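You operate a simulated robot arm through the tools that you are given. There is no shell and no other tool.

Carry out the task below with a simulated robot arm. There is one attempt and no reset: what you move stays moved.

JOB
Stand each marker in the hole of its colour and cap it.
Fine: tips up; the pen cup stays.

It is judged by the outcome, as a careful person would: the job done as asked, and still so three seconds after it is handed in. It fails if anything else is knocked over, pushed out of place, dropped, spilled or broken. A push-on lid holds only when it is set on centred and level and pressed home; a screw cap is set on level and turned clockwise until tight.

ROBOT AND FRAMES
A 7-joint arm with a two-finger parallel gripper, fixed in place. Base frame: the origin is at the foot of the arm, x ahead of it, y to its left, z up; the work surface is at about z = 770. Units: mm, degrees, N and s.
With the tool pointing down near the work surface it reaches from about 440 to 920 mm from the base axis. Its first joint turns from -143.0 to 143.0 degrees. Payload 3 kg.
Tool frame: the origin (TCP) lies between the finger pads and is the grasp point; the fingertips stand 30 mm ahead of it; z points along the fingers, y is the line along which they close. The gripper opens to 94 mm. The fingers are 28 mm wide and 10 mm thick; the gripper's body (50 by 96 mm) begins 55 mm behind the TCP.
Orientation is that of the tool frame in the base frame, as [roll, pitch, yaw] about the fixed x, y, z axes, in that order (R = Rz(yaw) Ry(pitch) Rx(roll)). With the fingers straight down and closing along the base's y, the tool's x points along the base's -x, its y along +y and its z along -z.

CONTROLS
- The arm moves only by the tool servo_tool. Its argument "plan" is a list of rows, each a list of 7 numbers: the shift along the tool's x, y, z in cm, then the turn, a rotation vector about the tool's x, y, z in degrees, then the opening, from 0 (shut) to 1 (fully open). In form: [[tx, ty, tz, ax, ay, az, hand], ...]. A call has 1 to 20 rows; each row is the pose to reach, as a shift and turn from the pose commanded when the call began, along the tool's axes at that moment. A row lasts 0.2 s, in which the tool goes at most 50 mm and 8.6 degrees; a call with a longer step from one row to the next is refused whole, and so is a gripper value outside its range. Where a pose cannot be reached the arm comes as near as it can. A force on the tool above 80 N (or 10 N above the force at the start of the call, whichever is more), or a blocked arm, ends the call early, and 0.2 s more pass. The fingers move at their own pace (about 72 mm/s each) and stop on an object; they squeeze with about 27 N. The grip force told is the motor's: it shows also when the fingers shut on nothing. Time passes only in rows, and 0.2 s behind the last, so rows that repeat a pose let the fingers close. The reply holds the time, the measured pose of the TCP, the force on the tool along the base axes, the opening and the grip force, in the units named above and with some noise, with the torque about the TCP (base axes, N m) and any sound that the robot's microphone picked up.
- Cameras (640 x 400 px; columns grow to the right, rows downward): "scene" is fixed at [49.8, 500.6, 1343.3]; the picture's right is [-0.57, -0.82, 0.00], its down [-0.31, 0.21, -0.93] and it looks along [0.76, -0.53, -0.37] (base axes); focal length 318 px, centre (320, 200). "wrist" rides on the gripper at [76, 14, -103] in the tool frame; the picture's right is [-0.18, 0.98, 0.00], its down [-0.75, -0.14, -0.64] and it looks along [-0.63, -0.12, 0.77] (tool axes); focal length 243 px, centre (320, 200). There is no depth. A picture from a camera that has moved, and an enlarged one, comes with that camera's place and axes in the base frame and with its lens.
- camera(camera): a new picture of that camera. The clock stands still meanwhile.
- zoom(camera, box): a new picture of the part [left, top, right, bottom] of that camera's present view, enlarged. The clock stands still meanwhile.
- finish_job(): hands the job in; it is judged then, once.

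Nothing tells you positions but the pictures and the camera data. Unless the task says otherwise, let go and move clear before handing in.

The tools are called after "Request:" by a JSON object that holds its "api" and its "payload". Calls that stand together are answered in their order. servo_tool: Moves the arm, as the interface text tells. Its arguments: {"type":"object","properties":{"plan":{"type":"array"}},"required":["plan"]} The other tools are called the same way: camera (camera) takes a picture; zoom (camera, box) takes an enlarged picture of a part of a camera's view; finish_job () hands the job in.

At the start:

```text
time_s: 0.0
tool_pos: [622.9, -164.9, 1094.0]
orientation: [-179.9, 0.0, 179.9]
force: [0.8, 0.3, 0.2]
torque: [-0.02, 0.0, -0.03]
grip_width: 94.1
grasp_force: 0.0
```

scene: 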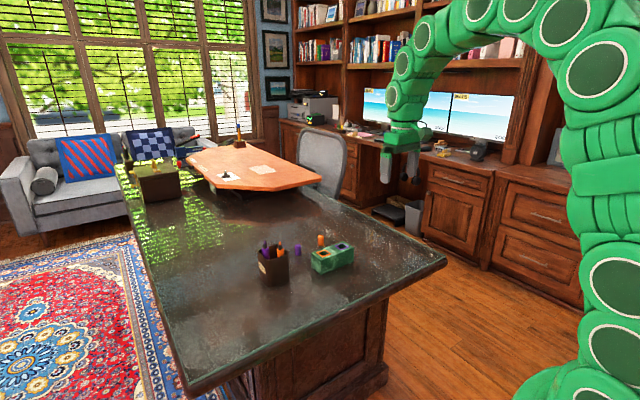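
wrist: 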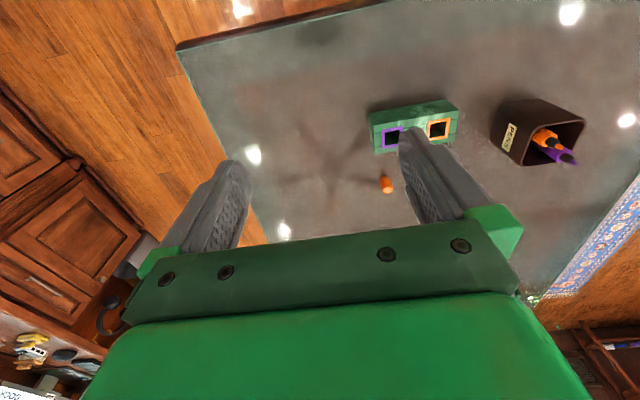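

I see a pen cup holding an orange and a purple marker, a green block with a purple and an orange square hole, and caps standing on the desk. I'll take close-ups before moving.

Request:
{"api": "zoom", "payload": {"camera": "scene", "box": [240, 215, 380, 302]}}

Request:
{"api": "zoom", "payload": {"camera": "wrist", "box": [340, 70, 620, 245]}}

```text
4.57 times, centred on (310, 258) of scene
camera zoom: at [49.8, 500.6, 1343.3], right [-0.57, -0.82, 0.0], down [-0.31, 0.21, -0.93], along [0.76, -0.53, -0.37], focal length 1453 px, centre (366, -67)
```

zoom: 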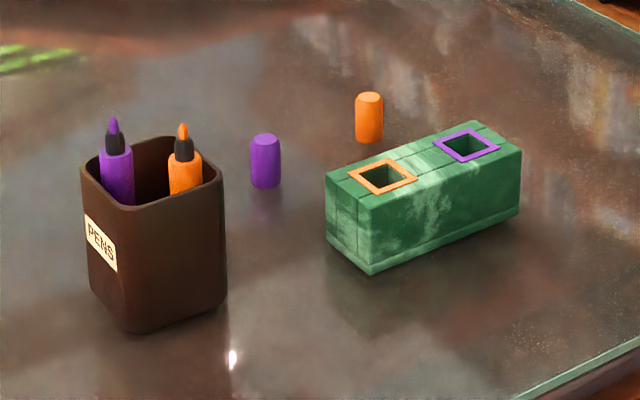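

```text
2.29 times, centred on (480, 158) of wrist
camera zoom: at [548.1, -150.6, 1197.2], right [0.18, 0.98, 0.0], down [0.75, -0.14, 0.64], along [0.63, -0.12, -0.77], focal length 555 px, centre (-46, 297)
```

zoom: 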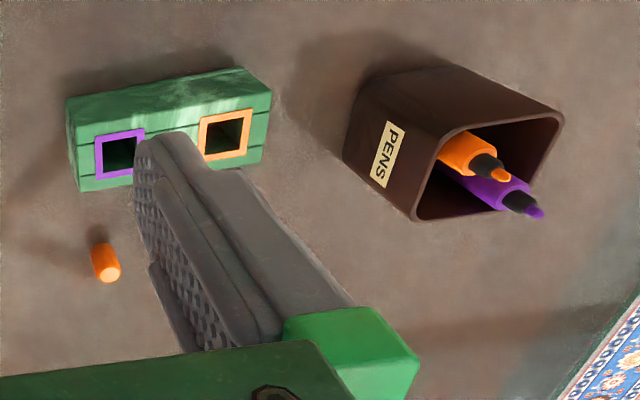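

The cup stands near (782, 157), the block spans about x 716–768 and y -100–31, and the caps are near (866, -73) orange and (855, 28) purple. I'll shift the arm left and back for clearer wrist views.

Request:
{"api": "servo_tool", "payload": {"plan": [[1, 4, 0, 0, 0, 0, 1], [2, 8, 0, 0, 0, 0, 1], [3, 12, 0, 0, 0, 0, 1], [4, 16, 0, 0, 0, 0, 1], [5, 20, 0, 0, 0, 0, 1], [6, 24, 0, 0, 0, 0, 1], [6, 24, 0, 0, 0, 0, 1]]}}

Request:
{"api": "camera", "payload": {"camera": "wrist"}}

```text
time_s: 1.6
tool_pos: [563.2, 75.8, 1097.2]
orientation: [-180.0, 0.1, 179.9]
force: [-0.5, -0.2, -0.5]
torque: [0.02, 0.05, 0.05]
grip_width: 93.9
grasp_force: 0.0
```

```text
taken
camera wrist: at [486.3, 89.0, 1199.7], right [0.19, 0.98, 0.0], down [0.75, -0.14, 0.64], along [0.63, -0.12, -0.77], focal length 243 px, centre (320, 200)
```

wrist: 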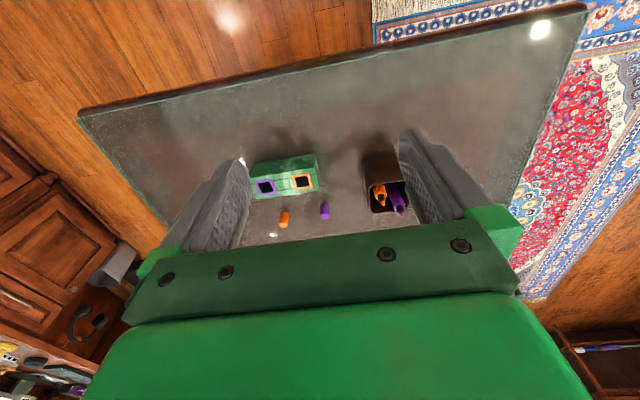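

Request:
{"api": "zoom", "payload": {"camera": "wrist", "box": [240, 140, 424, 255]}}

Request:
{"api": "zoom", "payload": {"camera": "wrist", "box": [352, 143, 424, 223]}}

Request:
{"api": "zoom", "payload": {"camera": "scene", "box": [250, 230, 298, 290]}}

```text
3.48 times, centred on (332, 198) of wrist
camera zoom: at [486.3, 89.0, 1199.7], right [0.19, 0.98, 0.0], down [0.75, -0.14, 0.64], along [0.63, -0.12, -0.77], focal length 844 px, centre (278, 209)
```

zoom: 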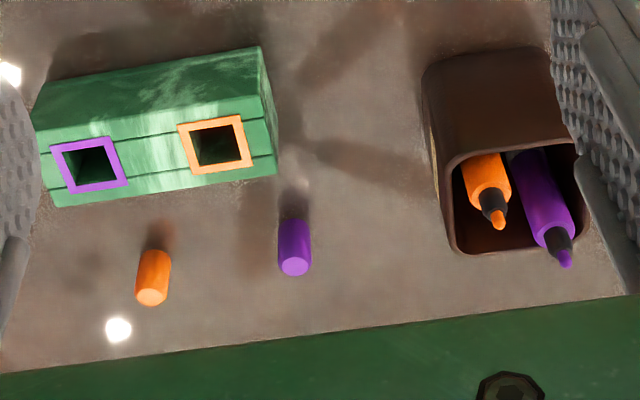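

```text
5.00 times, centred on (388, 183) of wrist
camera zoom: at [486.3, 89.0, 1199.7], right [0.19, 0.98, 0.0], down [0.75, -0.14, 0.64], along [0.63, -0.12, -0.77], focal length 1213 px, centre (-20, 285)
```

zoom: 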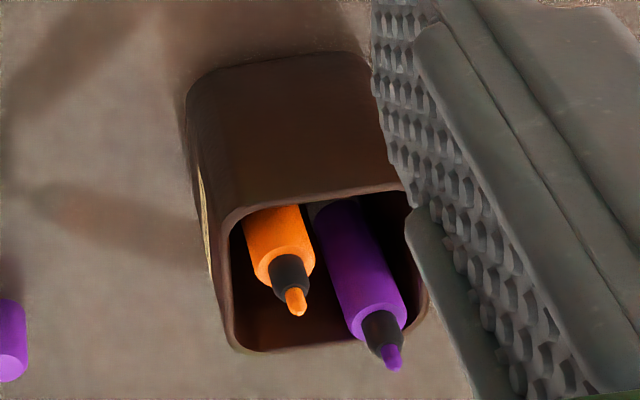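

```text
6.67 times, centred on (274, 260) of scene
camera zoom: at [49.8, 500.6, 1343.3], right [-0.57, -0.82, 0.0], down [-0.31, 0.21, -0.93], along [0.76, -0.53, -0.37], focal length 2118 px, centre (627, -200)
```

zoom: 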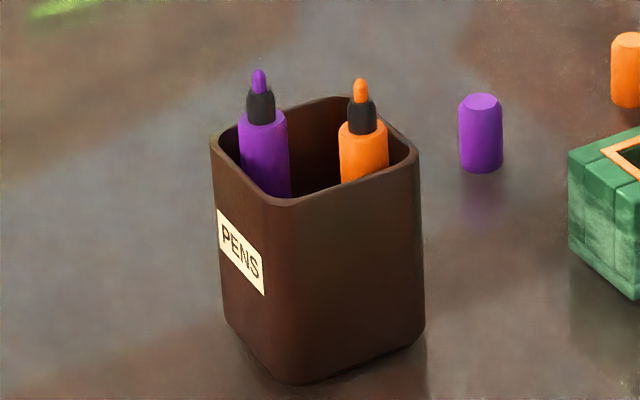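

Triangulation from both cameras agrees closely: the orange marker stands vertical near (765, 143.5), the purple near (798, 174). Their tips are at z≈898, shoulders at 874 and the cup rim at about 858. The holes are at (744.5, 5) orange and (744.7, -68) purple, with the block top at about 824. Next I'll hover over the orange marker.

Request:
{"api": "servo_tool", "payload": {"plan": [[-3.4, 1.14, 2.2, 0, 0, 0, 0.8], [-6.8, 2.28, 4.4, 0, 0, 0, 0.6], [-10.2, 3.42, 6.6, 0, 0, 0, 0.5], [-13.6, 4.56, 8.8, 0, 0, 0, 0.5], [-17, 5.7, 11, 0, 0, 0, 0.5], [-20.2, 6.84, 13.2, 0, 0, 0, 0.5], [-20.2, 6.84, 13.2, 0, 0, 0, 0.5], [-20.2, 6.84, 13.2, 0, 0, 0, 0.5]]}}

Request:
{"api": "camera", "payload": {"camera": "wrist"}}

Request:
{"api": "zoom", "payload": {"camera": "scene", "box": [230, 190, 326, 290]}}

```text
time_s: 3.4
tool_pos: [768.8, 144.6, 965.2]
orientation: [180.0, 0.1, 179.9]
force: [-1.0, -0.1, -0.4]
torque: [-0.02, -0.01, -0.01]
grip_width: 47.1
grasp_force: 0.0
```

```text
taken
camera wrist: at [692.8, 158.3, 1068.0], right [0.18, 0.98, 0.0], down [0.75, -0.14, 0.64], along [0.63, -0.12, -0.77], focal length 243 px, centre (320, 200)
```

wrist: 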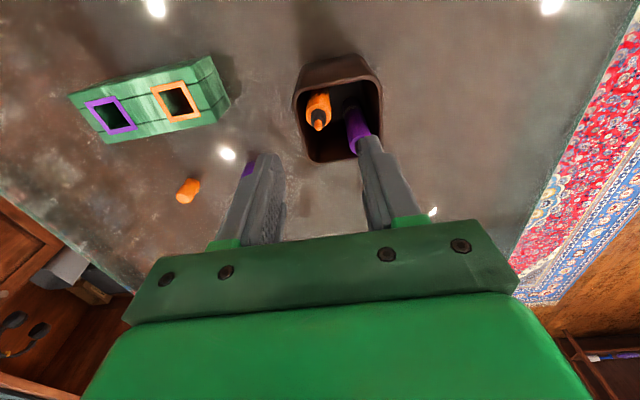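

```text
4.00 times, centred on (278, 240) of scene
camera zoom: at [49.8, 500.6, 1343.3], right [-0.57, -0.82, 0.0], down [-0.31, 0.21, -0.93], along [0.76, -0.53, -0.37], focal length 1271 px, centre (488, 40)
```

zoom: 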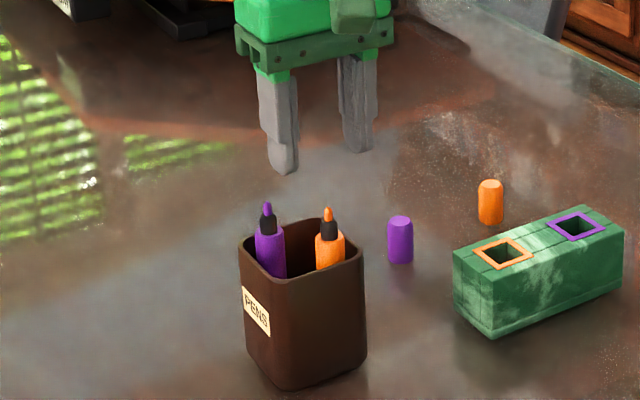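

The tool is about 35 mm above the marker tip. I'll check the pose reading and look closely at the cup from above.

Request:
{"api": "servo_tool", "payload": {"plan": [[0, 0, 0, 0, 0, 0, 0.5]]}}

Request:
{"api": "zoom", "payload": {"camera": "wrist", "box": [230, 40, 410, 240]}}

Request:
{"api": "zoom", "payload": {"camera": "wrist", "box": [280, 50, 400, 170]}}

```text
time_s: 3.8
tool_pos: [769.2, 143.4, 965.1]
orientation: [-180.0, 0.0, 180.0]
force: [0.8, 0.0, 0.3]
torque: [0.0, 0.01, 0.0]
grip_width: 47.0
grasp_force: 0.0
```

```text
2.00 times, centred on (320, 140) of wrist
camera zoom: at [692.7, 158.4, 1068.1], right [0.18, 0.98, 0.0], down [0.75, -0.14, 0.64], along [0.63, -0.12, -0.77], focal length 485 px, centre (320, 320)
```

zoom: 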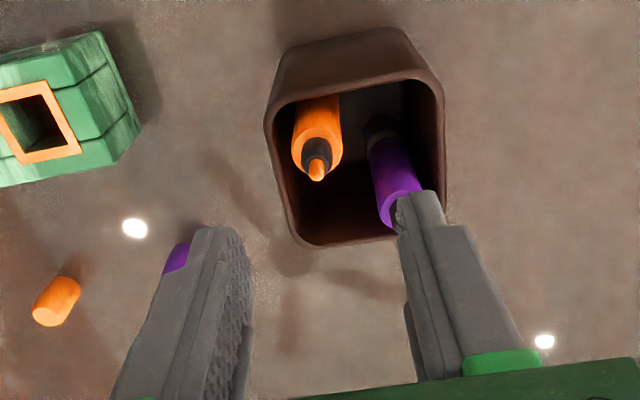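

```text
3.33 times, centred on (340, 110) of wrist
camera zoom: at [692.7, 158.4, 1068.1], right [0.18, 0.98, 0.0], down [0.75, -0.14, 0.64], along [0.63, -0.12, -0.77], focal length 809 px, centre (253, 500)
```

zoom: 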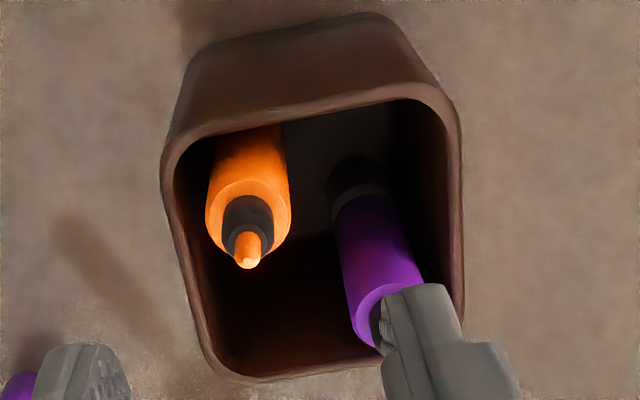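

The close view confirms the orange marker at about (765, 143.7), with the rim at about 857 and the shoulder at 874. I'll centre on it and descend in steps, keeping the fingertips just above the rim.

Request:
{"api": "servo_tool", "payload": {"plan": [[0.37, -0.02, 0, 0, 0, 0, 0.42], [0.37, -0.02, 2, 0, 0, 0, 0.42], [0.37, -0.02, 4, 0, 0, 0, 0.42], [0.37, -0.02, 5.5, 0, 0, 0, 0.42], [0.37, -0.02, 6.3, 0, 0, 0, 0.42], [0.37, -0.02, 6.3, 0, 0, 0, 0.42]]}}

Request:
{"api": "zoom", "payload": {"camera": "scene", "box": [240, 200, 320, 290]}}

Request:
{"api": "zoom", "payload": {"camera": "wrist", "box": [230, 60, 430, 240]}}

```text
time_s: 5.2
tool_pos: [762.8, 142.0, 896.7]
orientation: [-180.0, 0.0, 180.0]
force: [-0.6, 0.7, -0.4]
torque: [0.01, -0.02, 0.01]
grip_width: 39.6
grasp_force: 0.1
```

```text
4.44 times, centred on (280, 245) of scene
camera zoom: at [49.8, 500.6, 1343.3], right [-0.57, -0.82, 0.0], down [-0.31, 0.21, -0.93], along [0.76, -0.53, -0.37], focal length 1412 px, centre (498, 0)
```

zoom: 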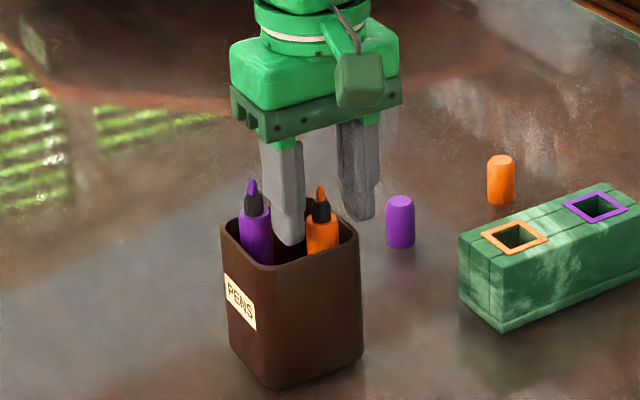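

```text
2.22 times, centred on (330, 150) of wrist
camera zoom: at [687.6, 156.7, 1001.1], right [0.18, 0.98, 0.0], down [0.75, -0.14, 0.64], along [0.63, -0.12, -0.77], focal length 539 px, centre (298, 311)
```

zoom: 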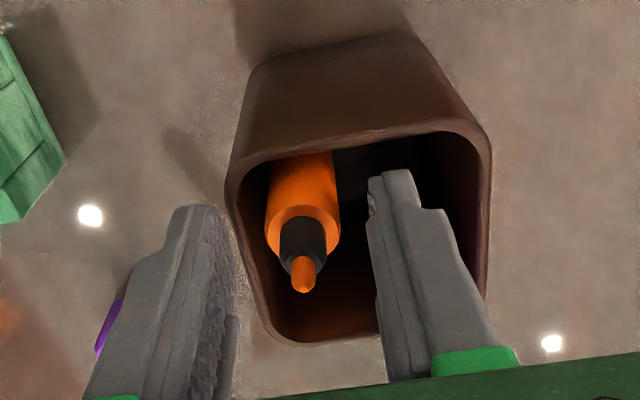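

The fingers straddle the orange marker with the tips at about z 867. I'll lower 6 mm more, then check the clearance over the rim.

Request:
{"api": "servo_tool", "payload": {"plan": [[-0.2, 0.06, 0.3, 0, 0, 0, 0.42], [-0.2, 0.06, 0.6, 0, 0, 0, 0.42], [-0.2, 0.06, 0.6, 0, 0, 0, 0.42], [-0.2, 0.06, 0.6, 0, 0, 0, 0.42]]}}

Request:
{"api": "zoom", "payload": {"camera": "scene", "box": [255, 220, 303, 265]}}

Request:
{"api": "zoom", "payload": {"camera": "wrist", "box": [260, 60, 420, 200]}}

```text
time_s: 6.2
tool_pos: [764.8, 141.6, 894.9]
orientation: [-179.9, 0.1, -180.0]
force: [-7.7, -0.5, 37.1]
torque: [-0.84, 0.29, -0.12]
grip_width: 40.1
grasp_force: 0.6
```

```text
8.89 times, centred on (279, 242) of scene
camera zoom: at [49.8, 500.6, 1343.3], right [-0.57, -0.82, 0.0], down [-0.31, 0.21, -0.93], along [0.76, -0.53, -0.37], focal length 2825 px, centre (684, -178)
```

zoom: 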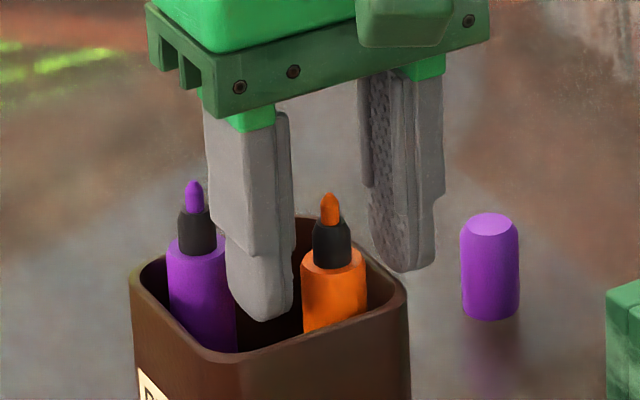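

```text
2.86 times, centred on (340, 130) of wrist
camera zoom: at [689.6, 157.2, 997.3], right [0.18, 0.98, 0.0], down [0.75, -0.14, 0.64], along [0.63, -0.12, -0.77], focal length 693 px, centre (263, 400)
```

zoom: 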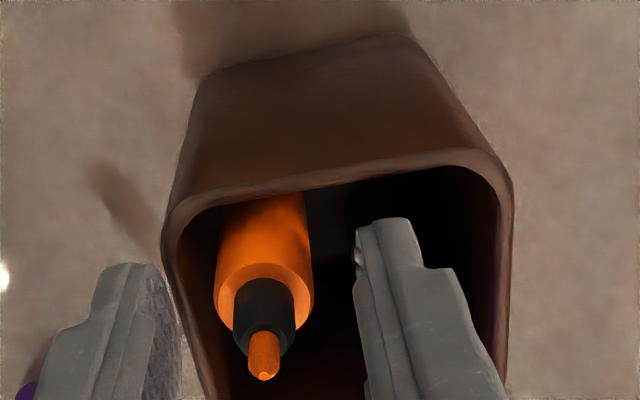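

I touched the cup rim with the -y fingertip (37 N), so the rim sits slightly higher relative to the tips than I took it to be. I'll rise a few mm at once and check that the force is gone.

Request:
{"api": "servo_tool", "payload": {"plan": [[0, 0.1, -0.3, 0, 0, 0, 0.42], [0, 0.1, -0.5, 0, 0, 0, 0.42], [0, 0.1, -0.5, 0, 0, 0, 0.42]]}}

Request:
{"api": "zoom", "payload": {"camera": "scene", "box": [250, 215, 314, 293]}}

```text
time_s: 7.0
tool_pos: [764.8, 144.4, 897.3]
orientation: [-179.9, -0.1, -179.9]
force: [-0.5, 0.0, 0.2]
torque: [0.02, -0.05, 0.02]
grip_width: 39.3
grasp_force: 0.1
```

```text
5.13 times, centred on (282, 254) of scene
camera zoom: at [49.8, 500.6, 1343.3], right [-0.57, -0.82, 0.0], down [-0.31, 0.21, -0.93], along [0.76, -0.53, -0.37], focal length 1630 px, centre (515, -77)
```

zoom: 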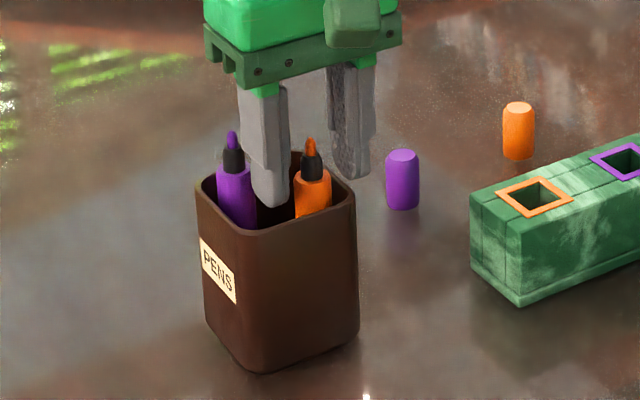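

The force is back to zero and nothing moved. Now I'll close on the orange marker's upper body just above the rim.

Request:
{"api": "servo_tool", "payload": {"plan": [[0, -0.05, 0.1, 0, 0, 0, 0.42], [0, -0.05, 0.1, 0, 0, 0, 0.35], [0, -0.05, 0.1, 0, 0, 0, 0.28], [0, -0.05, 0.1, 0, 0, 0, 0.2], [0, -0.05, 0.1, 0, 0, 0, 0.1], [0, -0.05, 0.1, 0, 0, 0, 0.0], [0, -0.05, 0.1, 0, 0, 0, 0.0], [0, -0.05, 0.1, 0, 0, 0, 0.0]]}}

Request:
{"api": "zoom", "payload": {"camera": "scene", "box": [255, 220, 303, 265]}}

Request:
{"api": "zoom", "payload": {"camera": "wrist", "box": [260, 60, 420, 200]}}

```text
time_s: 8.8
tool_pos: [765.0, 143.2, 897.1]
orientation: [-180.0, 0.0, -179.9]
force: [-0.1, 0.0, 0.7]
torque: [0.0, 0.02, 0.01]
grip_width: 19.4
grasp_force: 26.8
```

```text
8.89 times, centred on (279, 242) of scene
camera zoom: at [49.8, 500.6, 1343.3], right [-0.57, -0.82, 0.0], down [-0.31, 0.21, -0.93], along [0.76, -0.53, -0.37], focal length 2825 px, centre (684, -178)
```

zoom: 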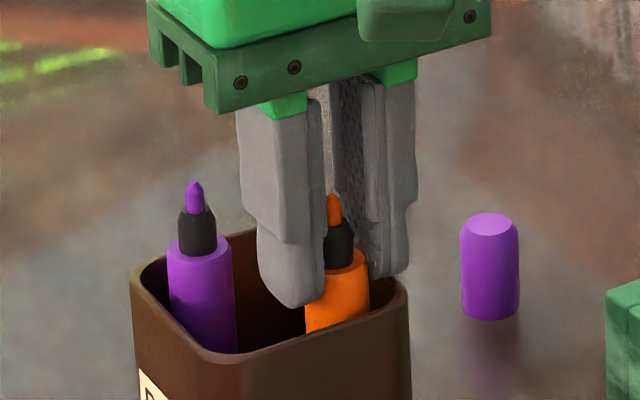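

```text
2.86 times, centred on (340, 130) of wrist
camera zoom: at [688.6, 157.4, 999.3], right [0.18, 0.98, 0.0], down [0.75, -0.14, 0.64], along [0.63, -0.12, -0.77], focal length 693 px, centre (263, 400)
```

zoom: 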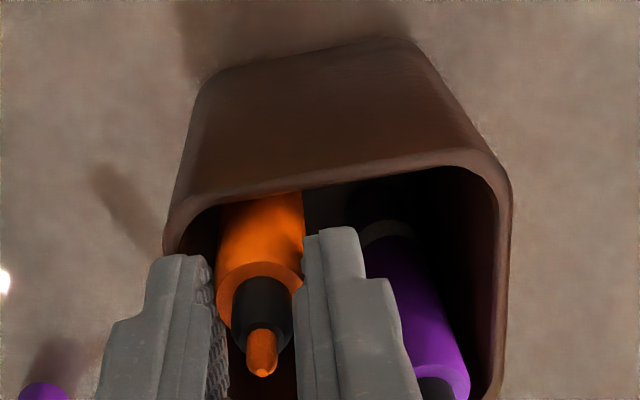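

The marker is gripped at 19.4 mm width. I'll lift it straight up slowly until it clears the cup.

Request:
{"api": "servo_tool", "payload": {"plan": [[0, 0, -0.7, 0, 0, 0, 0], [0, 0, -1.5, 0, 0, 0, 0], [0, 0, -2.5, 0, 0, 0, 0], [0, 0, -4, 0, 0, 0, 0], [0, 0, -5.5, 0, 0, 0, 0], [0, 0, -7, 0, 0, 0, 0], [0, 0, -8.5, 0, 0, 0, 0], [0, 0, -10, 0, 0, 0, 0], [0, 0, -11.3, 0, 0, 0, 0], [0, 0, -11.3, 0, 0, 0, 0]]}}

Request:
{"api": "zoom", "payload": {"camera": "scene", "box": [240, 170, 370, 290]}}

Request:
{"api": "camera", "payload": {"camera": "wrist"}}

```text
time_s: 11.0
tool_pos: [762.7, 144.5, 1010.6]
orientation: [180.0, 0.0, 180.0]
force: [-0.4, 1.1, -0.5]
torque: [0.0, 0.01, 0.01]
grip_width: 19.2
grasp_force: 27.1
```

```text
3.33 times, centred on (305, 230) of scene
camera zoom: at [49.8, 500.6, 1343.3], right [-0.57, -0.82, 0.0], down [-0.31, 0.21, -0.93], along [0.76, -0.53, -0.37], focal length 1059 px, centre (370, 100)
```

zoom: 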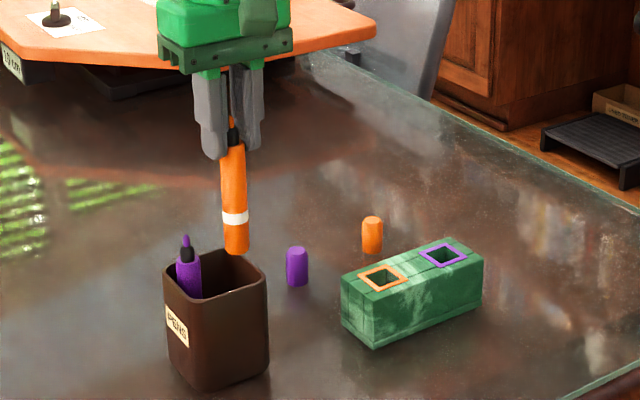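

```text
taken
camera wrist: at [687.0, 158.8, 1114.1], right [0.18, 0.98, 0.0], down [0.75, -0.14, 0.64], along [0.63, -0.12, -0.77], focal length 243 px, centre (320, 200)
```

wrist: 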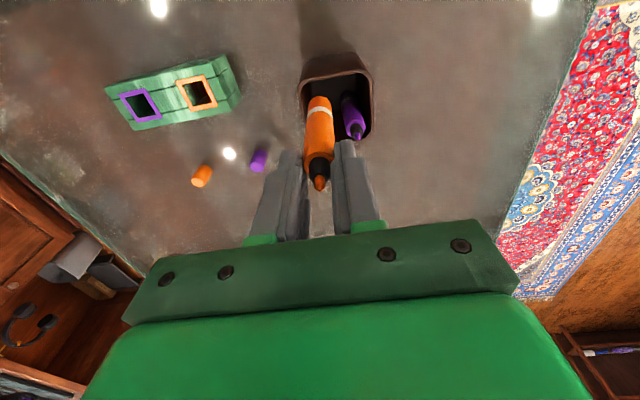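

The marker came out cleanly and hangs vertical. I'll carry it over to above the orange hole.

Request:
{"api": "servo_tool", "payload": {"plan": [[0.3, -2, 0, 0, 0, 0, 0], [0.6, -5, 0, 0, 0, 0, 0], [1, -8, 0, 0, 0, 0, 0], [1.4, -11, 0, 0, 0, 0, 0], [1.9, -13.2, 0, 0, 0, 0, 0], [1.9, -13.9, 0, 0, 0, 0, 0], [1.9, -13.9, 0, 0, 0, 0, 0], [1.9, -13.9, 0, 0, 0, 0, 0]]}}

Request:
{"api": "zoom", "payload": {"camera": "scene", "box": [280, 180, 380, 290]}}

Request:
{"api": "zoom", "payload": {"camera": "wrist", "box": [220, 50, 420, 200]}}

```text
time_s: 12.8
tool_pos: [746.1, 4.6, 1009.8]
orientation: [180.0, -0.1, 180.0]
force: [0.7, 0.2, -1.1]
torque: [0.03, 0.01, -0.01]
grip_width: 19.1
grasp_force: 27.2
```

```text
3.64 times, centred on (330, 235) of scene
camera zoom: at [49.8, 500.6, 1343.3], right [-0.57, -0.82, 0.0], down [-0.31, 0.21, -0.93], along [0.76, -0.53, -0.37], focal length 1156 px, centre (284, 73)
```

zoom: 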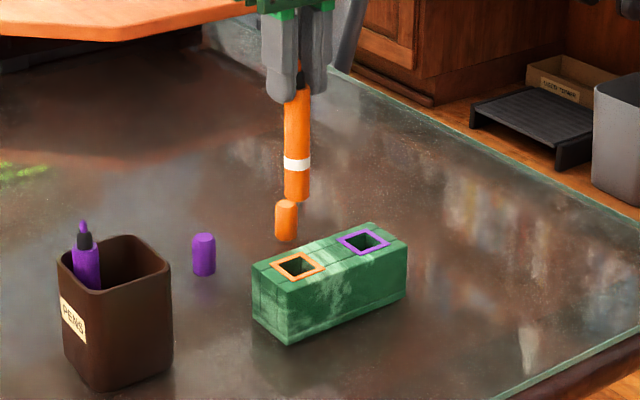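

```text
2.67 times, centred on (320, 125) of wrist
camera zoom: at [670.4, 19.9, 1113.7], right [0.18, 0.98, 0.0], down [0.75, -0.14, 0.64], along [0.63, -0.12, -0.77], focal length 647 px, centre (320, 400)
```

zoom: 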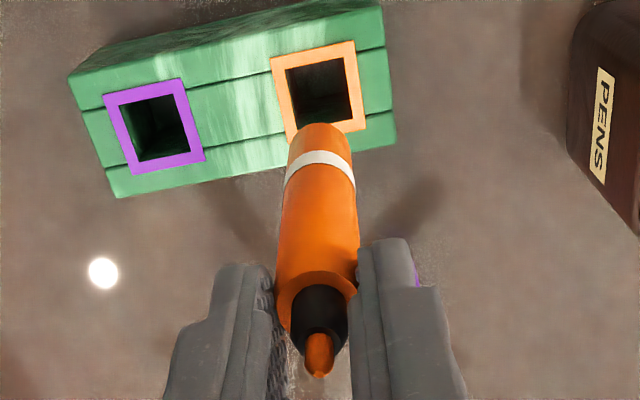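

Marker axis is at about (746.5, 6) and the hole at (744.2, 5.5). I'll shift 2 mm, lower until the bottom is about 10 mm above the block, and re-check.

Request:
{"api": "servo_tool", "payload": {"plan": [[0.2, 0, 1, 0, 0, 0, 0], [0.2, 0, 2.5, 0, 0, 0, 0], [0.2, 0, 4, 0, 0, 0, 0], [0.2, 0, 5, 0, 0, 0, 0], [0.2, 0, 5.5, 0, 0, 0, 0], [0.2, 0, 5.5, 0, 0, 0, 0], [0.2, 0, 5.5, 0, 0, 0, 0]]}}

Request:
{"api": "zoom", "payload": {"camera": "scene", "box": [290, 200, 370, 285]}}

Request:
{"api": "zoom", "payload": {"camera": "wrist", "box": [220, 50, 420, 200]}}

```text
time_s: 14.4
tool_pos: [744.5, 2.6, 955.6]
orientation: [-180.0, -0.1, 179.9]
force: [0.3, 0.4, 0.4]
torque: [0.0, -0.02, -0.02]
grip_width: 19.0
grasp_force: 26.9
```

```text
4.71 times, centred on (330, 242) of scene
camera zoom: at [49.8, 500.6, 1343.3], right [-0.57, -0.82, 0.0], down [-0.31, 0.21, -0.93], along [0.76, -0.53, -0.37], focal length 1495 px, centre (273, 0)
```

zoom: 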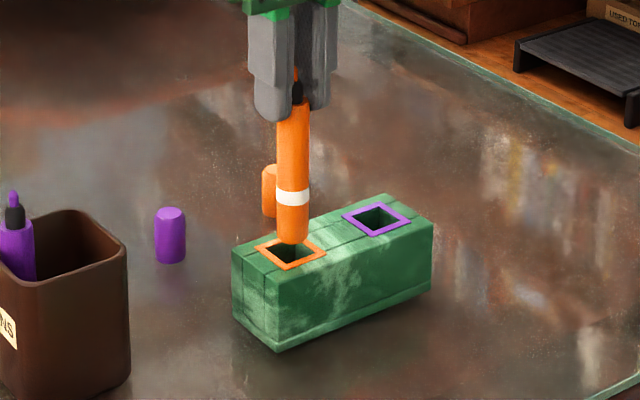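

```text
2.67 times, centred on (320, 125) of wrist
camera zoom: at [668.7, 18.8, 1057.8], right [0.18, 0.98, 0.0], down [0.75, -0.14, 0.64], along [0.63, -0.12, -0.77], focal length 647 px, centre (320, 400)
```

zoom: 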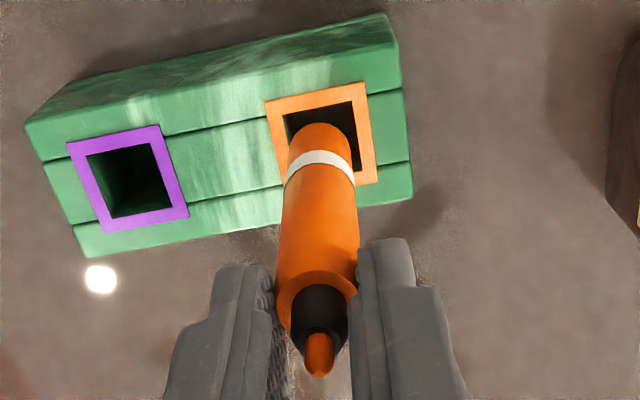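

It's well aligned over the orange hole. I'll lower it about 25 mm to enter the hole and check the force.

Request:
{"api": "servo_tool", "payload": {"plan": [[0, 0, 0.6, 0, 0, 0, 0], [0, 0, 1.2, 0, 0, 0, 0], [0, 0, 1.8, 0, 0, 0, 0], [0, 0, 2.4, 0, 0, 0, 0], [0, 0, 2.4, 0, 0, 0, 0]]}}

Request:
{"api": "zoom", "payload": {"camera": "scene", "box": [290, 200, 370, 285]}}

Request:
{"api": "zoom", "payload": {"camera": "wrist", "box": [220, 50, 420, 200]}}

```text
time_s: 15.6
tool_pos: [744.8, 5.8, 930.3]
orientation: [-180.0, 0.0, 179.9]
force: [-0.6, -0.5, 0.1]
torque: [0.01, 0.0, -0.01]
grip_width: 19.1
grasp_force: 27.1
```

```text
4.71 times, centred on (330, 242) of scene
camera zoom: at [49.8, 500.6, 1343.3], right [-0.57, -0.82, 0.0], down [-0.31, 0.21, -0.93], along [0.76, -0.53, -0.37], focal length 1495 px, centre (273, 0)
```

zoom: 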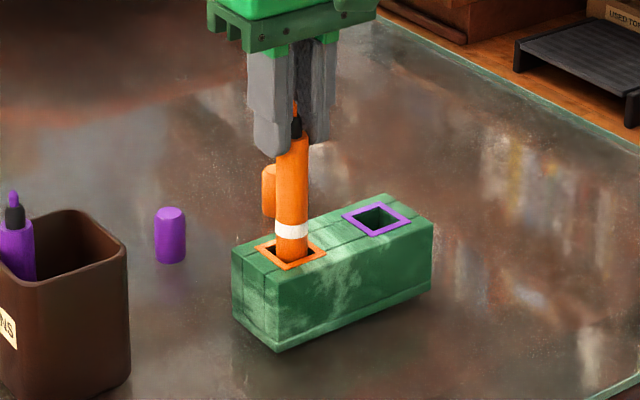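

```text
2.67 times, centred on (320, 125) of wrist
camera zoom: at [668.1, 19.7, 1033.9], right [0.18, 0.98, 0.0], down [0.75, -0.14, 0.64], along [0.63, -0.12, -0.77], focal length 647 px, centre (320, 400)
```

zoom: 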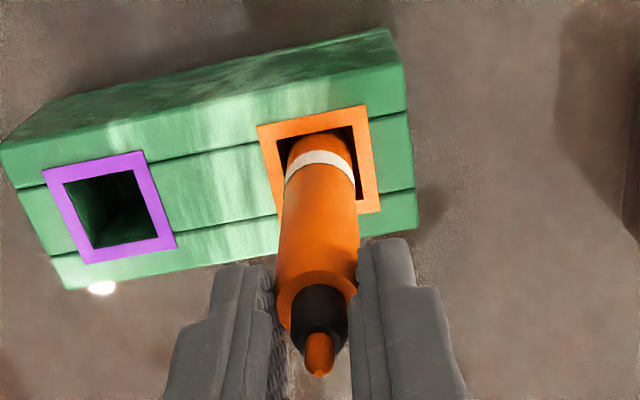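

It's inside the hole and centred. I'll keep lowering, slowing near the floor.

Request:
{"api": "servo_tool", "payload": {"plan": [[0, 0, 0.8, 0, 0, 0, 0], [0, 0, 1.6, 0, 0, 0, 0], [0, 0, 2.2, 0, 0, 0, 0], [0, 0, 2.5, 0, 0, 0, 0], [0, 0, 2.7, 0, 0, 0, 0], [0, 0, 2.7, 0, 0, 0, 0]]}}

```text
time_s: 17.0
tool_pos: [744.9, 5.6, 903.1]
orientation: [-180.0, -0.1, 180.0]
force: [0.4, 0.4, 0.4]
torque: [0.03, 0.01, -0.03]
grip_width: 19.0
grasp_force: 26.9
```

Request:
{"api": "servo_tool", "payload": {"plan": [[0, 0, 0.2, 0, 0, 0, 0], [0, 0, 0.4, 0, 0, 0, 0], [0, 0, 0.4, 0, 0, 0, 0]]}}

Request:
{"api": "zoom", "payload": {"camera": "scene", "box": [290, 200, 370, 285]}}

```text
time_s: 17.8
tool_pos: [743.1, 6.3, 900.8]
orientation: [179.9, 0.0, 180.0]
force: [0.4, 0.1, -0.3]
torque: [0.01, 0.0, 0.0]
grip_width: 18.9
grasp_force: 27.3
```

```text
4.71 times, centred on (330, 242) of scene
camera zoom: at [49.8, 500.6, 1343.3], right [-0.57, -0.82, 0.0], down [-0.31, 0.21, -0.93], along [0.76, -0.53, -0.37], focal length 1495 px, centre (273, 0)
```

zoom: 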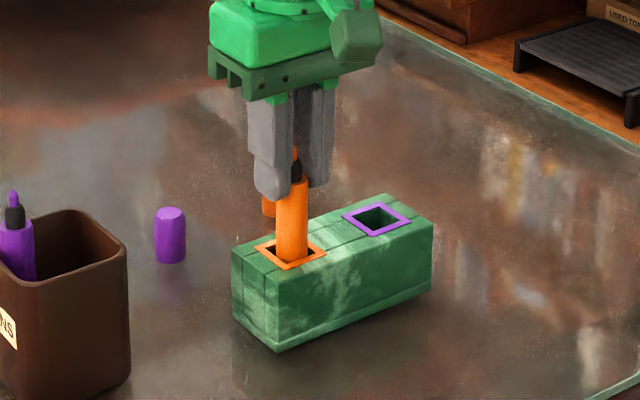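

No contact yet, so I'll keep lowering in small steps until the marker bottoms out.

Request:
{"api": "servo_tool", "payload": {"plan": [[0, 0, 0.2, 0, 0, 0, 0], [0, 0, 0.3, 0, 0, 0, 0], [0, 0, 0.3, 0, 0, 0, 0]]}}

```text
time_s: 18.6
tool_pos: [743.2, 6.2, 898.3]
orientation: [179.9, 0.2, -179.9]
force: [3.9, 0.2, 21.5]
torque: [-0.19, -0.37, 0.0]
grip_width: 19.2
grasp_force: 27.5
```

It has bottomed out (21 N). I'll ease the force off, open gently and rise.

Request:
{"api": "servo_tool", "payload": {"plan": [[0, 0, -0.2, 0, 0, 0, 0], [0, 0, -0.2, 0, 0, 0, 0.22], [0, 0, -0.2, 0, 0, 0, 0.28], [0, 0, -0.2, 0, 0, 0, 0.36], [0, 0, -0.2, 0, 0, 0, 0.42], [0, 0, -0.2, 0, 0, 0, 0.42]]}}

Request:
{"api": "zoom", "payload": {"camera": "scene", "box": [290, 200, 370, 285]}}

Request:
{"api": "zoom", "payload": {"camera": "wrist", "box": [220, 50, 420, 200]}}

```text
time_s: 20.0
tool_pos: [743.4, 5.4, 899.4]
orientation: [-180.0, 0.0, -180.0]
force: [-0.1, 0.7, -1.2]
torque: [0.0, 0.0, 0.02]
grip_width: 39.5
grasp_force: 0.1
```

```text
4.71 times, centred on (330, 242) of scene
camera zoom: at [49.8, 500.6, 1343.3], right [-0.57, -0.82, 0.0], down [-0.31, 0.21, -0.93], along [0.76, -0.53, -0.37], focal length 1495 px, centre (273, 0)
```

zoom: 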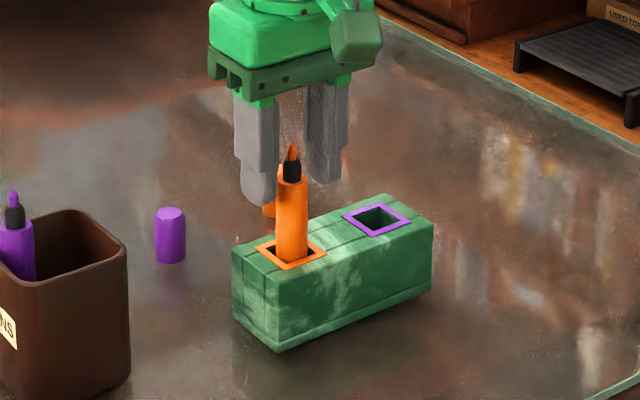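

```text
2.67 times, centred on (320, 125) of wrist
camera zoom: at [667.8, 20.1, 1002.5], right [0.18, 0.98, 0.0], down [0.75, -0.14, 0.64], along [0.63, -0.12, -0.77], focal length 647 px, centre (320, 400)
```

zoom: 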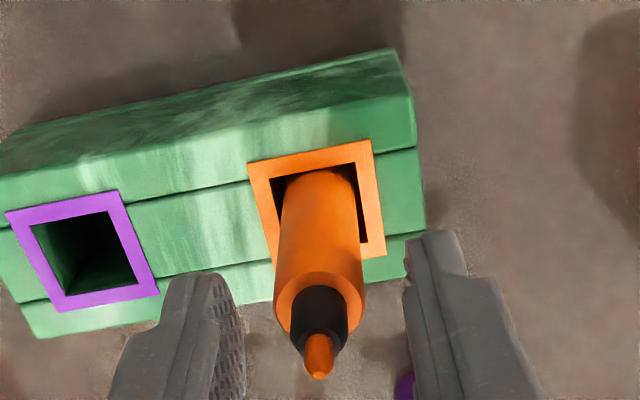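

The orange marker stands in its hole. Next I'll rise and move over to the purple marker at about (798, 174).

Request:
{"api": "servo_tool", "payload": {"plan": [[0, 0, -2, 0, 0, 0, 0.42], [0, 0, -4.5, 0, 0, 0, 0.42], [0, 0, -6.8, 0, 0, 0, 0.42], [-1, 3.5, -6.8, 0, 0, 0, 0.42], [-2.3, 7.5, -6.8, 0, 0, 0, 0.42], [-3.6, 11.5, -6.8, 0, 0, 0, 0.42], [-5, 15.5, -6.8, 0, 0, 0, 0.42], [-5.4, 16.9, -6.8, 0, 0, 0, 0.42], [-5.4, 16.9, -6.8, 0, 0, 0, 0.42], [-5.4, 16.9, -6.8, 0, 0, 0, 0.42]]}}

Request:
{"api": "zoom", "payload": {"camera": "wrist", "box": [230, 60, 430, 220]}}

Request:
{"api": "zoom", "payload": {"camera": "scene", "box": [240, 190, 370, 290]}}

```text
time_s: 22.2
tool_pos: [796.2, 176.6, 969.7]
orientation: [179.9, 0.0, 179.9]
force: [-0.8, 0.1, -0.2]
torque: [0.0, 0.03, -0.03]
grip_width: 39.4
grasp_force: 0.1
```

```text
2.50 times, centred on (330, 140) of wrist
camera zoom: at [720.3, 191.3, 1073.6], right [0.18, 0.98, 0.0], down [0.75, -0.14, 0.64], along [0.63, -0.12, -0.77], focal length 606 px, centre (295, 350)
```

zoom: 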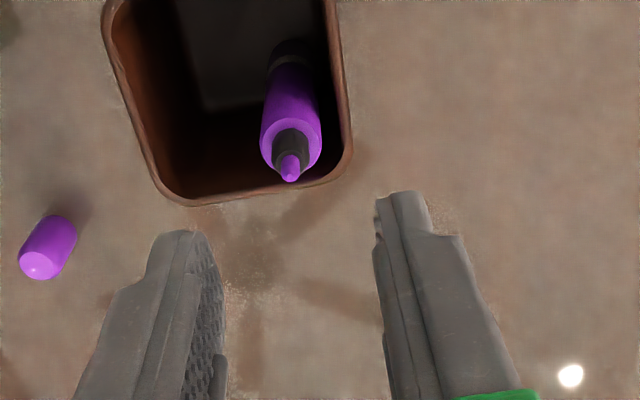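

```text
4.00 times, centred on (305, 240) of scene
camera zoom: at [49.8, 500.6, 1343.3], right [-0.57, -0.82, 0.0], down [-0.31, 0.21, -0.93], along [0.76, -0.53, -0.37], focal length 1271 px, centre (380, 40)
```

zoom: 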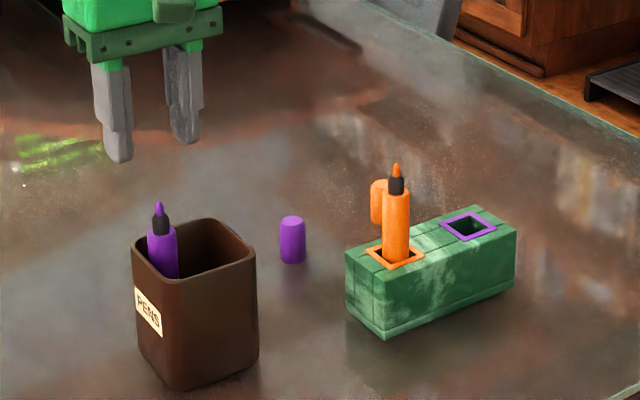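

Purple tip is at about (797.6, 175). I'll correct by about 2 mm and descend to just above the rim, as before.

Request:
{"api": "servo_tool", "payload": {"plan": [[-0.13, -0.17, 1.5, 0, 0, 0, 0.42], [-0.13, -0.17, 3, 0, 0, 0, 0.42], [-0.13, -0.17, 4.5, 0, 0, 0, 0.42], [-0.13, -0.17, 5.8, 0, 0, 0, 0.42], [-0.13, -0.17, 6.6, 0, 0, 0, 0.42], [-0.13, -0.17, 6.6, 0, 0, 0, 0.42]]}}

Request:
{"api": "zoom", "payload": {"camera": "scene", "box": [245, 210, 309, 274]}}

Request:
{"api": "zoom", "payload": {"camera": "wrist", "box": [240, 60, 400, 200]}}

```text
time_s: 23.6
tool_pos: [798.5, 173.2, 902.0]
orientation: [-180.0, 0.0, 179.9]
force: [0.1, 0.9, -1.1]
torque: [0.05, 0.02, -0.02]
grip_width: 39.5
grasp_force: 0.1
```

```text
6.25 times, centred on (277, 242) of scene
camera zoom: at [49.8, 500.6, 1343.3], right [-0.57, -0.82, 0.0], down [-0.31, 0.21, -0.93], along [0.76, -0.53, -0.37], focal length 1986 px, centre (589, -62)
```

zoom: 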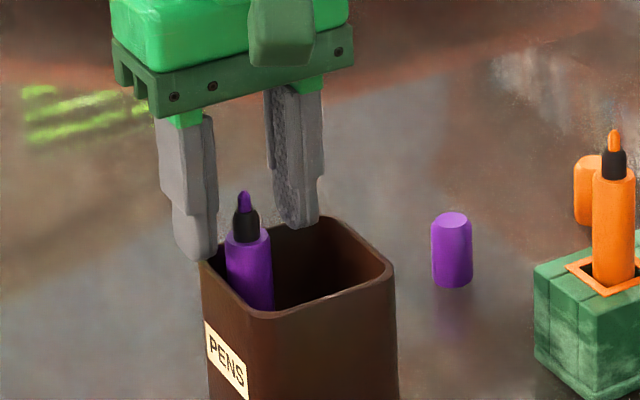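

```text
2.86 times, centred on (320, 130) of wrist
camera zoom: at [723.2, 188.1, 1005.1], right [0.18, 0.98, 0.0], down [0.75, -0.14, 0.64], along [0.63, -0.12, -0.77], focal length 693 px, centre (320, 400)
```

zoom: 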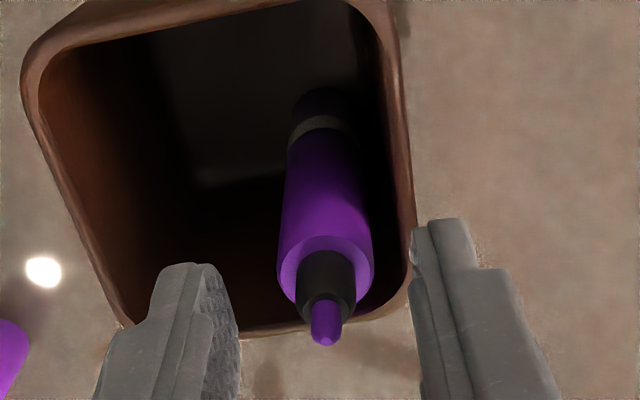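

The fingers straddle the purple marker well. I'll lower the last 4–5 mm and close.

Request:
{"api": "servo_tool", "payload": {"plan": [[0, 0, 0.25, 0, 0, 0, 0.42], [0, 0, 0.45, 0, 0, 0, 0.42], [0, 0, 0.45, 0, 0, 0, 0.42]]}}

```text
time_s: 24.4
tool_pos: [799.4, 173.4, 896.9]
orientation: [-180.0, 0.0, -179.9]
force: [0.3, 0.5, -0.5]
torque: [0.01, 0.0, -0.01]
grip_width: 39.2
grasp_force: 0.1
```

Request:
{"api": "servo_tool", "payload": {"plan": [[0, 0, 0, 0, 0, 0, 0.35], [0, 0, 0, 0, 0, 0, 0.28], [0, 0, 0, 0, 0, 0, 0.2], [0, 0, 0, 0, 0, 0, 0.1], [0, 0, 0, 0, 0, 0, 0], [0, 0, 0, 0, 0, 0, 0], [0, 0, 0, 0, 0, 0, 0]]}}

Request:
{"api": "zoom", "payload": {"camera": "scene", "box": [245, 210, 309, 274]}}

```text
time_s: 26.0
tool_pos: [800.0, 173.4, 898.7]
orientation: [180.0, 0.0, -180.0]
force: [0.5, -1.1, 0.6]
torque: [-0.01, 0.01, 0.0]
grip_width: 18.6
grasp_force: 27.0
```

```text
6.25 times, centred on (277, 242) of scene
camera zoom: at [49.8, 500.6, 1343.3], right [-0.57, -0.82, 0.0], down [-0.31, 0.21, -0.93], along [0.76, -0.53, -0.37], focal length 1986 px, centre (589, -62)
```

zoom: 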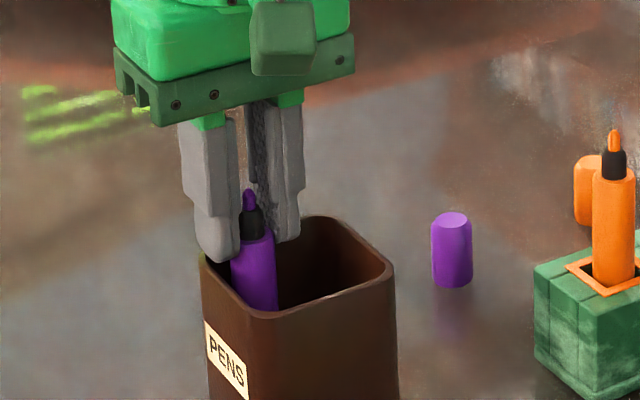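

Gripped. I'll lift straight up.

Request:
{"api": "servo_tool", "payload": {"plan": [[0, 0, -0.7, 0, 0, 0, 0], [0, 0, -1.5, 0, 0, 0, 0], [0, 0, -2.5, 0, 0, 0, 0], [0, 0, -4, 0, 0, 0, 0], [0, 0, -5.5, 0, 0, 0, 0], [0, 0, -7, 0, 0, 0, 0], [0, 0, -8.5, 0, 0, 0, 0], [0, 0, -10, 0, 0, 0, 0], [0, 0, -11.5, 0, 0, 0, 0], [0, 0, -12.5, 0, 0, 0, 0], [0, 0, -12.5, 0, 0, 0, 0]]}}

Request:
{"api": "zoom", "payload": {"camera": "scene", "box": [240, 170, 370, 290]}}

Request:
{"api": "zoom", "payload": {"camera": "wrist", "box": [220, 50, 420, 200]}}

```text
time_s: 28.4
tool_pos: [799.3, 173.2, 1020.5]
orientation: [-180.0, 0.0, 180.0]
force: [0.2, -0.7, -0.7]
torque: [-0.03, 0.03, 0.0]
grip_width: 19.2
grasp_force: 26.1
```

```text
3.33 times, centred on (305, 230) of scene
camera zoom: at [49.8, 500.6, 1343.3], right [-0.57, -0.82, 0.0], down [-0.31, 0.21, -0.93], along [0.76, -0.53, -0.37], focal length 1059 px, centre (370, 100)
```

zoom: 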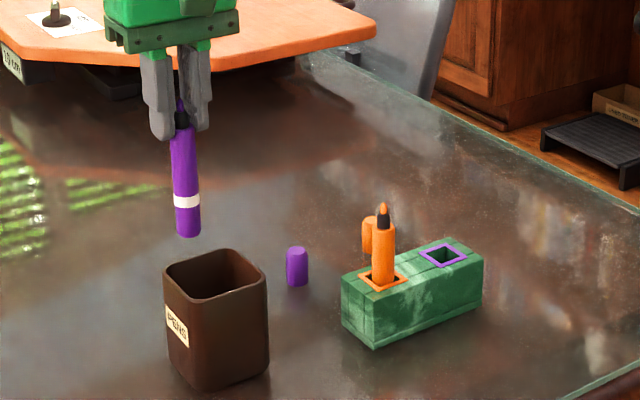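

```text
2.67 times, centred on (320, 125) of wrist
camera zoom: at [723.8, 186.6, 1124.8], right [0.18, 0.98, 0.0], down [0.75, -0.14, 0.64], along [0.63, -0.12, -0.77], focal length 647 px, centre (320, 400)
```

zoom: 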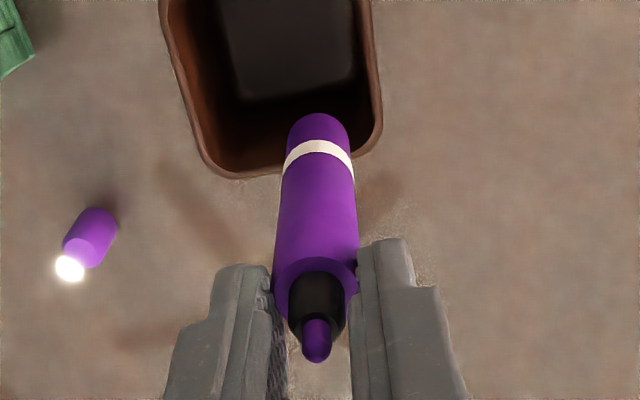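

The purple marker is out and vertical. I'll carry it along at x≈799, well clear of the orange marker, and then over the purple hole.

Request:
{"api": "servo_tool", "payload": {"plan": [[0, -3, -1, 0, 0, 0, 0], [0, -7, -2, 0, 0, 0, 0], [0, -11, -2, 0, 0, 0, 0], [0, -15, -2, 0, 0, 0, 0], [0, -19, -2, 0, 0, 0, 0], [0, -22.5, -2, 0, 0, 0, 0], [1, -23.9, -2, 0, 0, 0, 0], [3, -23.9, -2, 0, 0, 0, 0], [4.8, -23.9, -2, 0, 0, 0, 0], [5.35, -23.9, -1, 0, 0, 0, 0], [5.35, -23.9, 0, 0, 0, 0, 0], [5.35, -23.9, 1, 0, 0, 0, 0], [5.35, -23.9, 1, 0, 0, 0, 0], [5.35, -23.9, 1, 0, 0, 0, 0]]}}

Request:
{"api": "zoom", "payload": {"camera": "scene", "box": [290, 180, 390, 285]}}

Request:
{"api": "zoom", "payload": {"camera": "wrist", "box": [220, 50, 420, 200]}}

```text
time_s: 31.4
tool_pos: [745.3, -66.5, 1012.0]
orientation: [179.9, 0.0, 179.9]
force: [-0.2, -0.3, 0.3]
torque: [-0.04, -0.02, 0.01]
grip_width: 19.2
grasp_force: 26.9
```

```text
3.81 times, centred on (340, 232) of scene
camera zoom: at [49.8, 500.6, 1343.3], right [-0.57, -0.82, 0.0], down [-0.31, 0.21, -0.93], along [0.76, -0.53, -0.37], focal length 1211 px, centre (244, 76)
```

zoom: 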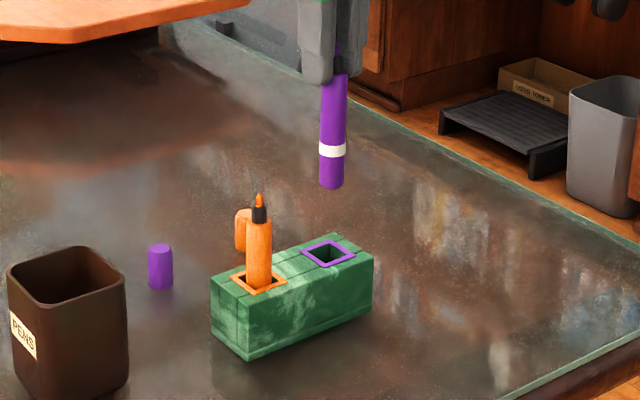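

```text
2.67 times, centred on (320, 125) of wrist
camera zoom: at [670.2, -52.5, 1115.1], right [0.18, 0.98, 0.0], down [0.75, -0.14, 0.64], along [0.63, -0.12, -0.77], focal length 647 px, centre (320, 400)
```

zoom: 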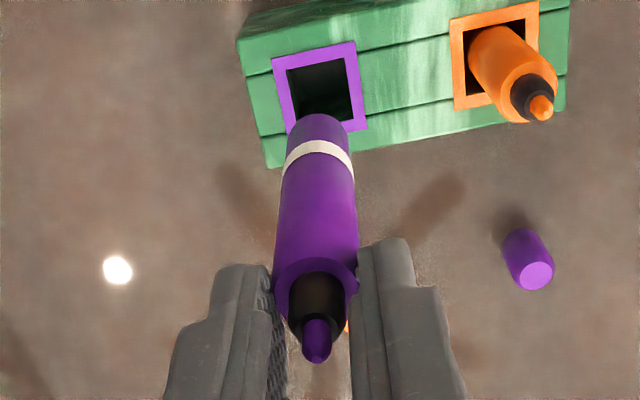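

Both marker and hole are at about (745, -67), aligned within a millimetre. I'll lower toward the hole.

Request:
{"api": "servo_tool", "payload": {"plan": [[0, 0, 1.5, 0, 0, 0, 0], [0, 0, 3, 0, 0, 0, 0], [0, 0, 4.5, 0, 0, 0, 0], [0, 0, 5.7, 0, 0, 0, 0], [0, 0, 5.7, 0, 0, 0, 0], [0, 0, 5.7, 0, 0, 0, 0]]}}

Request:
{"api": "zoom", "payload": {"camera": "scene", "box": [300, 200, 380, 285]}}

Request:
{"api": "zoom", "payload": {"camera": "wrist", "box": [220, 50, 420, 200]}}

```text
time_s: 32.8
tool_pos: [746.7, -66.1, 954.2]
orientation: [180.0, 0.0, -179.9]
force: [-0.5, -0.9, -0.3]
torque: [-0.02, 0.02, -0.02]
grip_width: 19.3
grasp_force: 26.9
```

```text
4.71 times, centred on (340, 242) of scene
camera zoom: at [49.8, 500.6, 1343.3], right [-0.57, -0.82, 0.0], down [-0.31, 0.21, -0.93], along [0.76, -0.53, -0.37], focal length 1495 px, centre (226, 0)
```

zoom: 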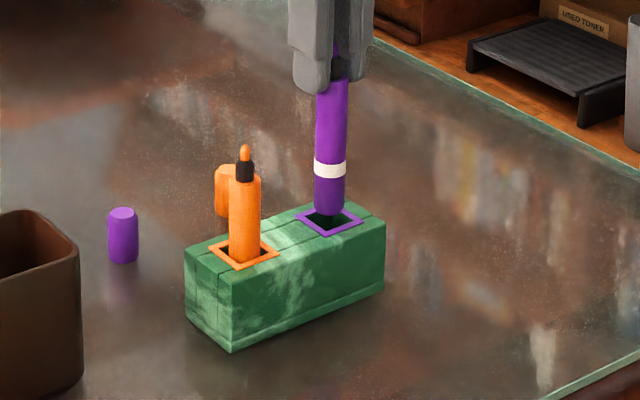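

```text
2.67 times, centred on (320, 125) of wrist
camera zoom: at [671.1, -50.7, 1057.5], right [0.18, 0.98, 0.0], down [0.75, -0.14, 0.64], along [0.63, -0.12, -0.77], focal length 647 px, centre (320, 400)
```

zoom: 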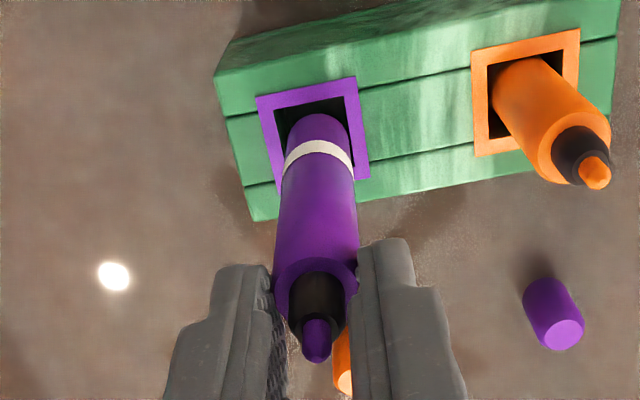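

I need about a 1.5 mm correction. I'll apply it and lower into the hole.

Request:
{"api": "servo_tool", "payload": {"plan": [[0.08, -0.14, 0.2, 0, 0, 0, 0], [0.08, -0.14, 0.8, 0, 0, 0, 0], [0.08, -0.14, 1.4, 0, 0, 0, 0], [0.08, -0.14, 2.0, 0, 0, 0, 0], [0.08, -0.14, 2.4, 0, 0, 0, 0], [0.08, -0.14, 2.4, 0, 0, 0, 0]]}}

Request:
{"api": "zoom", "payload": {"camera": "wrist", "box": [220, 50, 420, 200]}}

Request:
{"api": "zoom", "payload": {"camera": "scene", "box": [300, 200, 380, 285]}}

```text
time_s: 34.2
tool_pos: [743.8, -66.7, 932.1]
orientation: [-180.0, -0.1, 179.9]
force: [2.8, -0.6, 19.7]
torque: [-0.32, -0.1, 0.04]
grip_width: 18.8
grasp_force: 26.8
```

```text
2.67 times, centred on (320, 125) of wrist
camera zoom: at [668.5, -52.6, 1033.5], right [0.18, 0.98, 0.0], down [0.75, -0.14, 0.64], along [0.63, -0.12, -0.77], focal length 647 px, centre (320, 400)
```

zoom: 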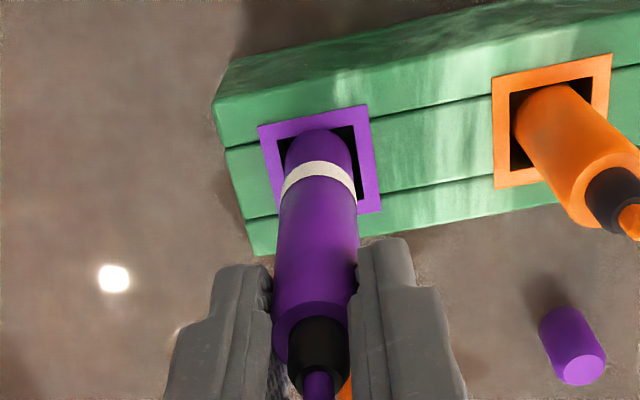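

```text
4.71 times, centred on (340, 242) of scene
camera zoom: at [49.8, 500.6, 1343.3], right [-0.57, -0.82, 0.0], down [-0.31, 0.21, -0.93], along [0.76, -0.53, -0.37], focal length 1495 px, centre (226, 0)
```

zoom: 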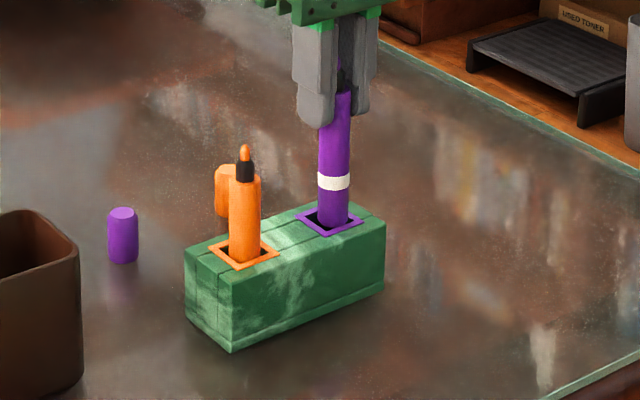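

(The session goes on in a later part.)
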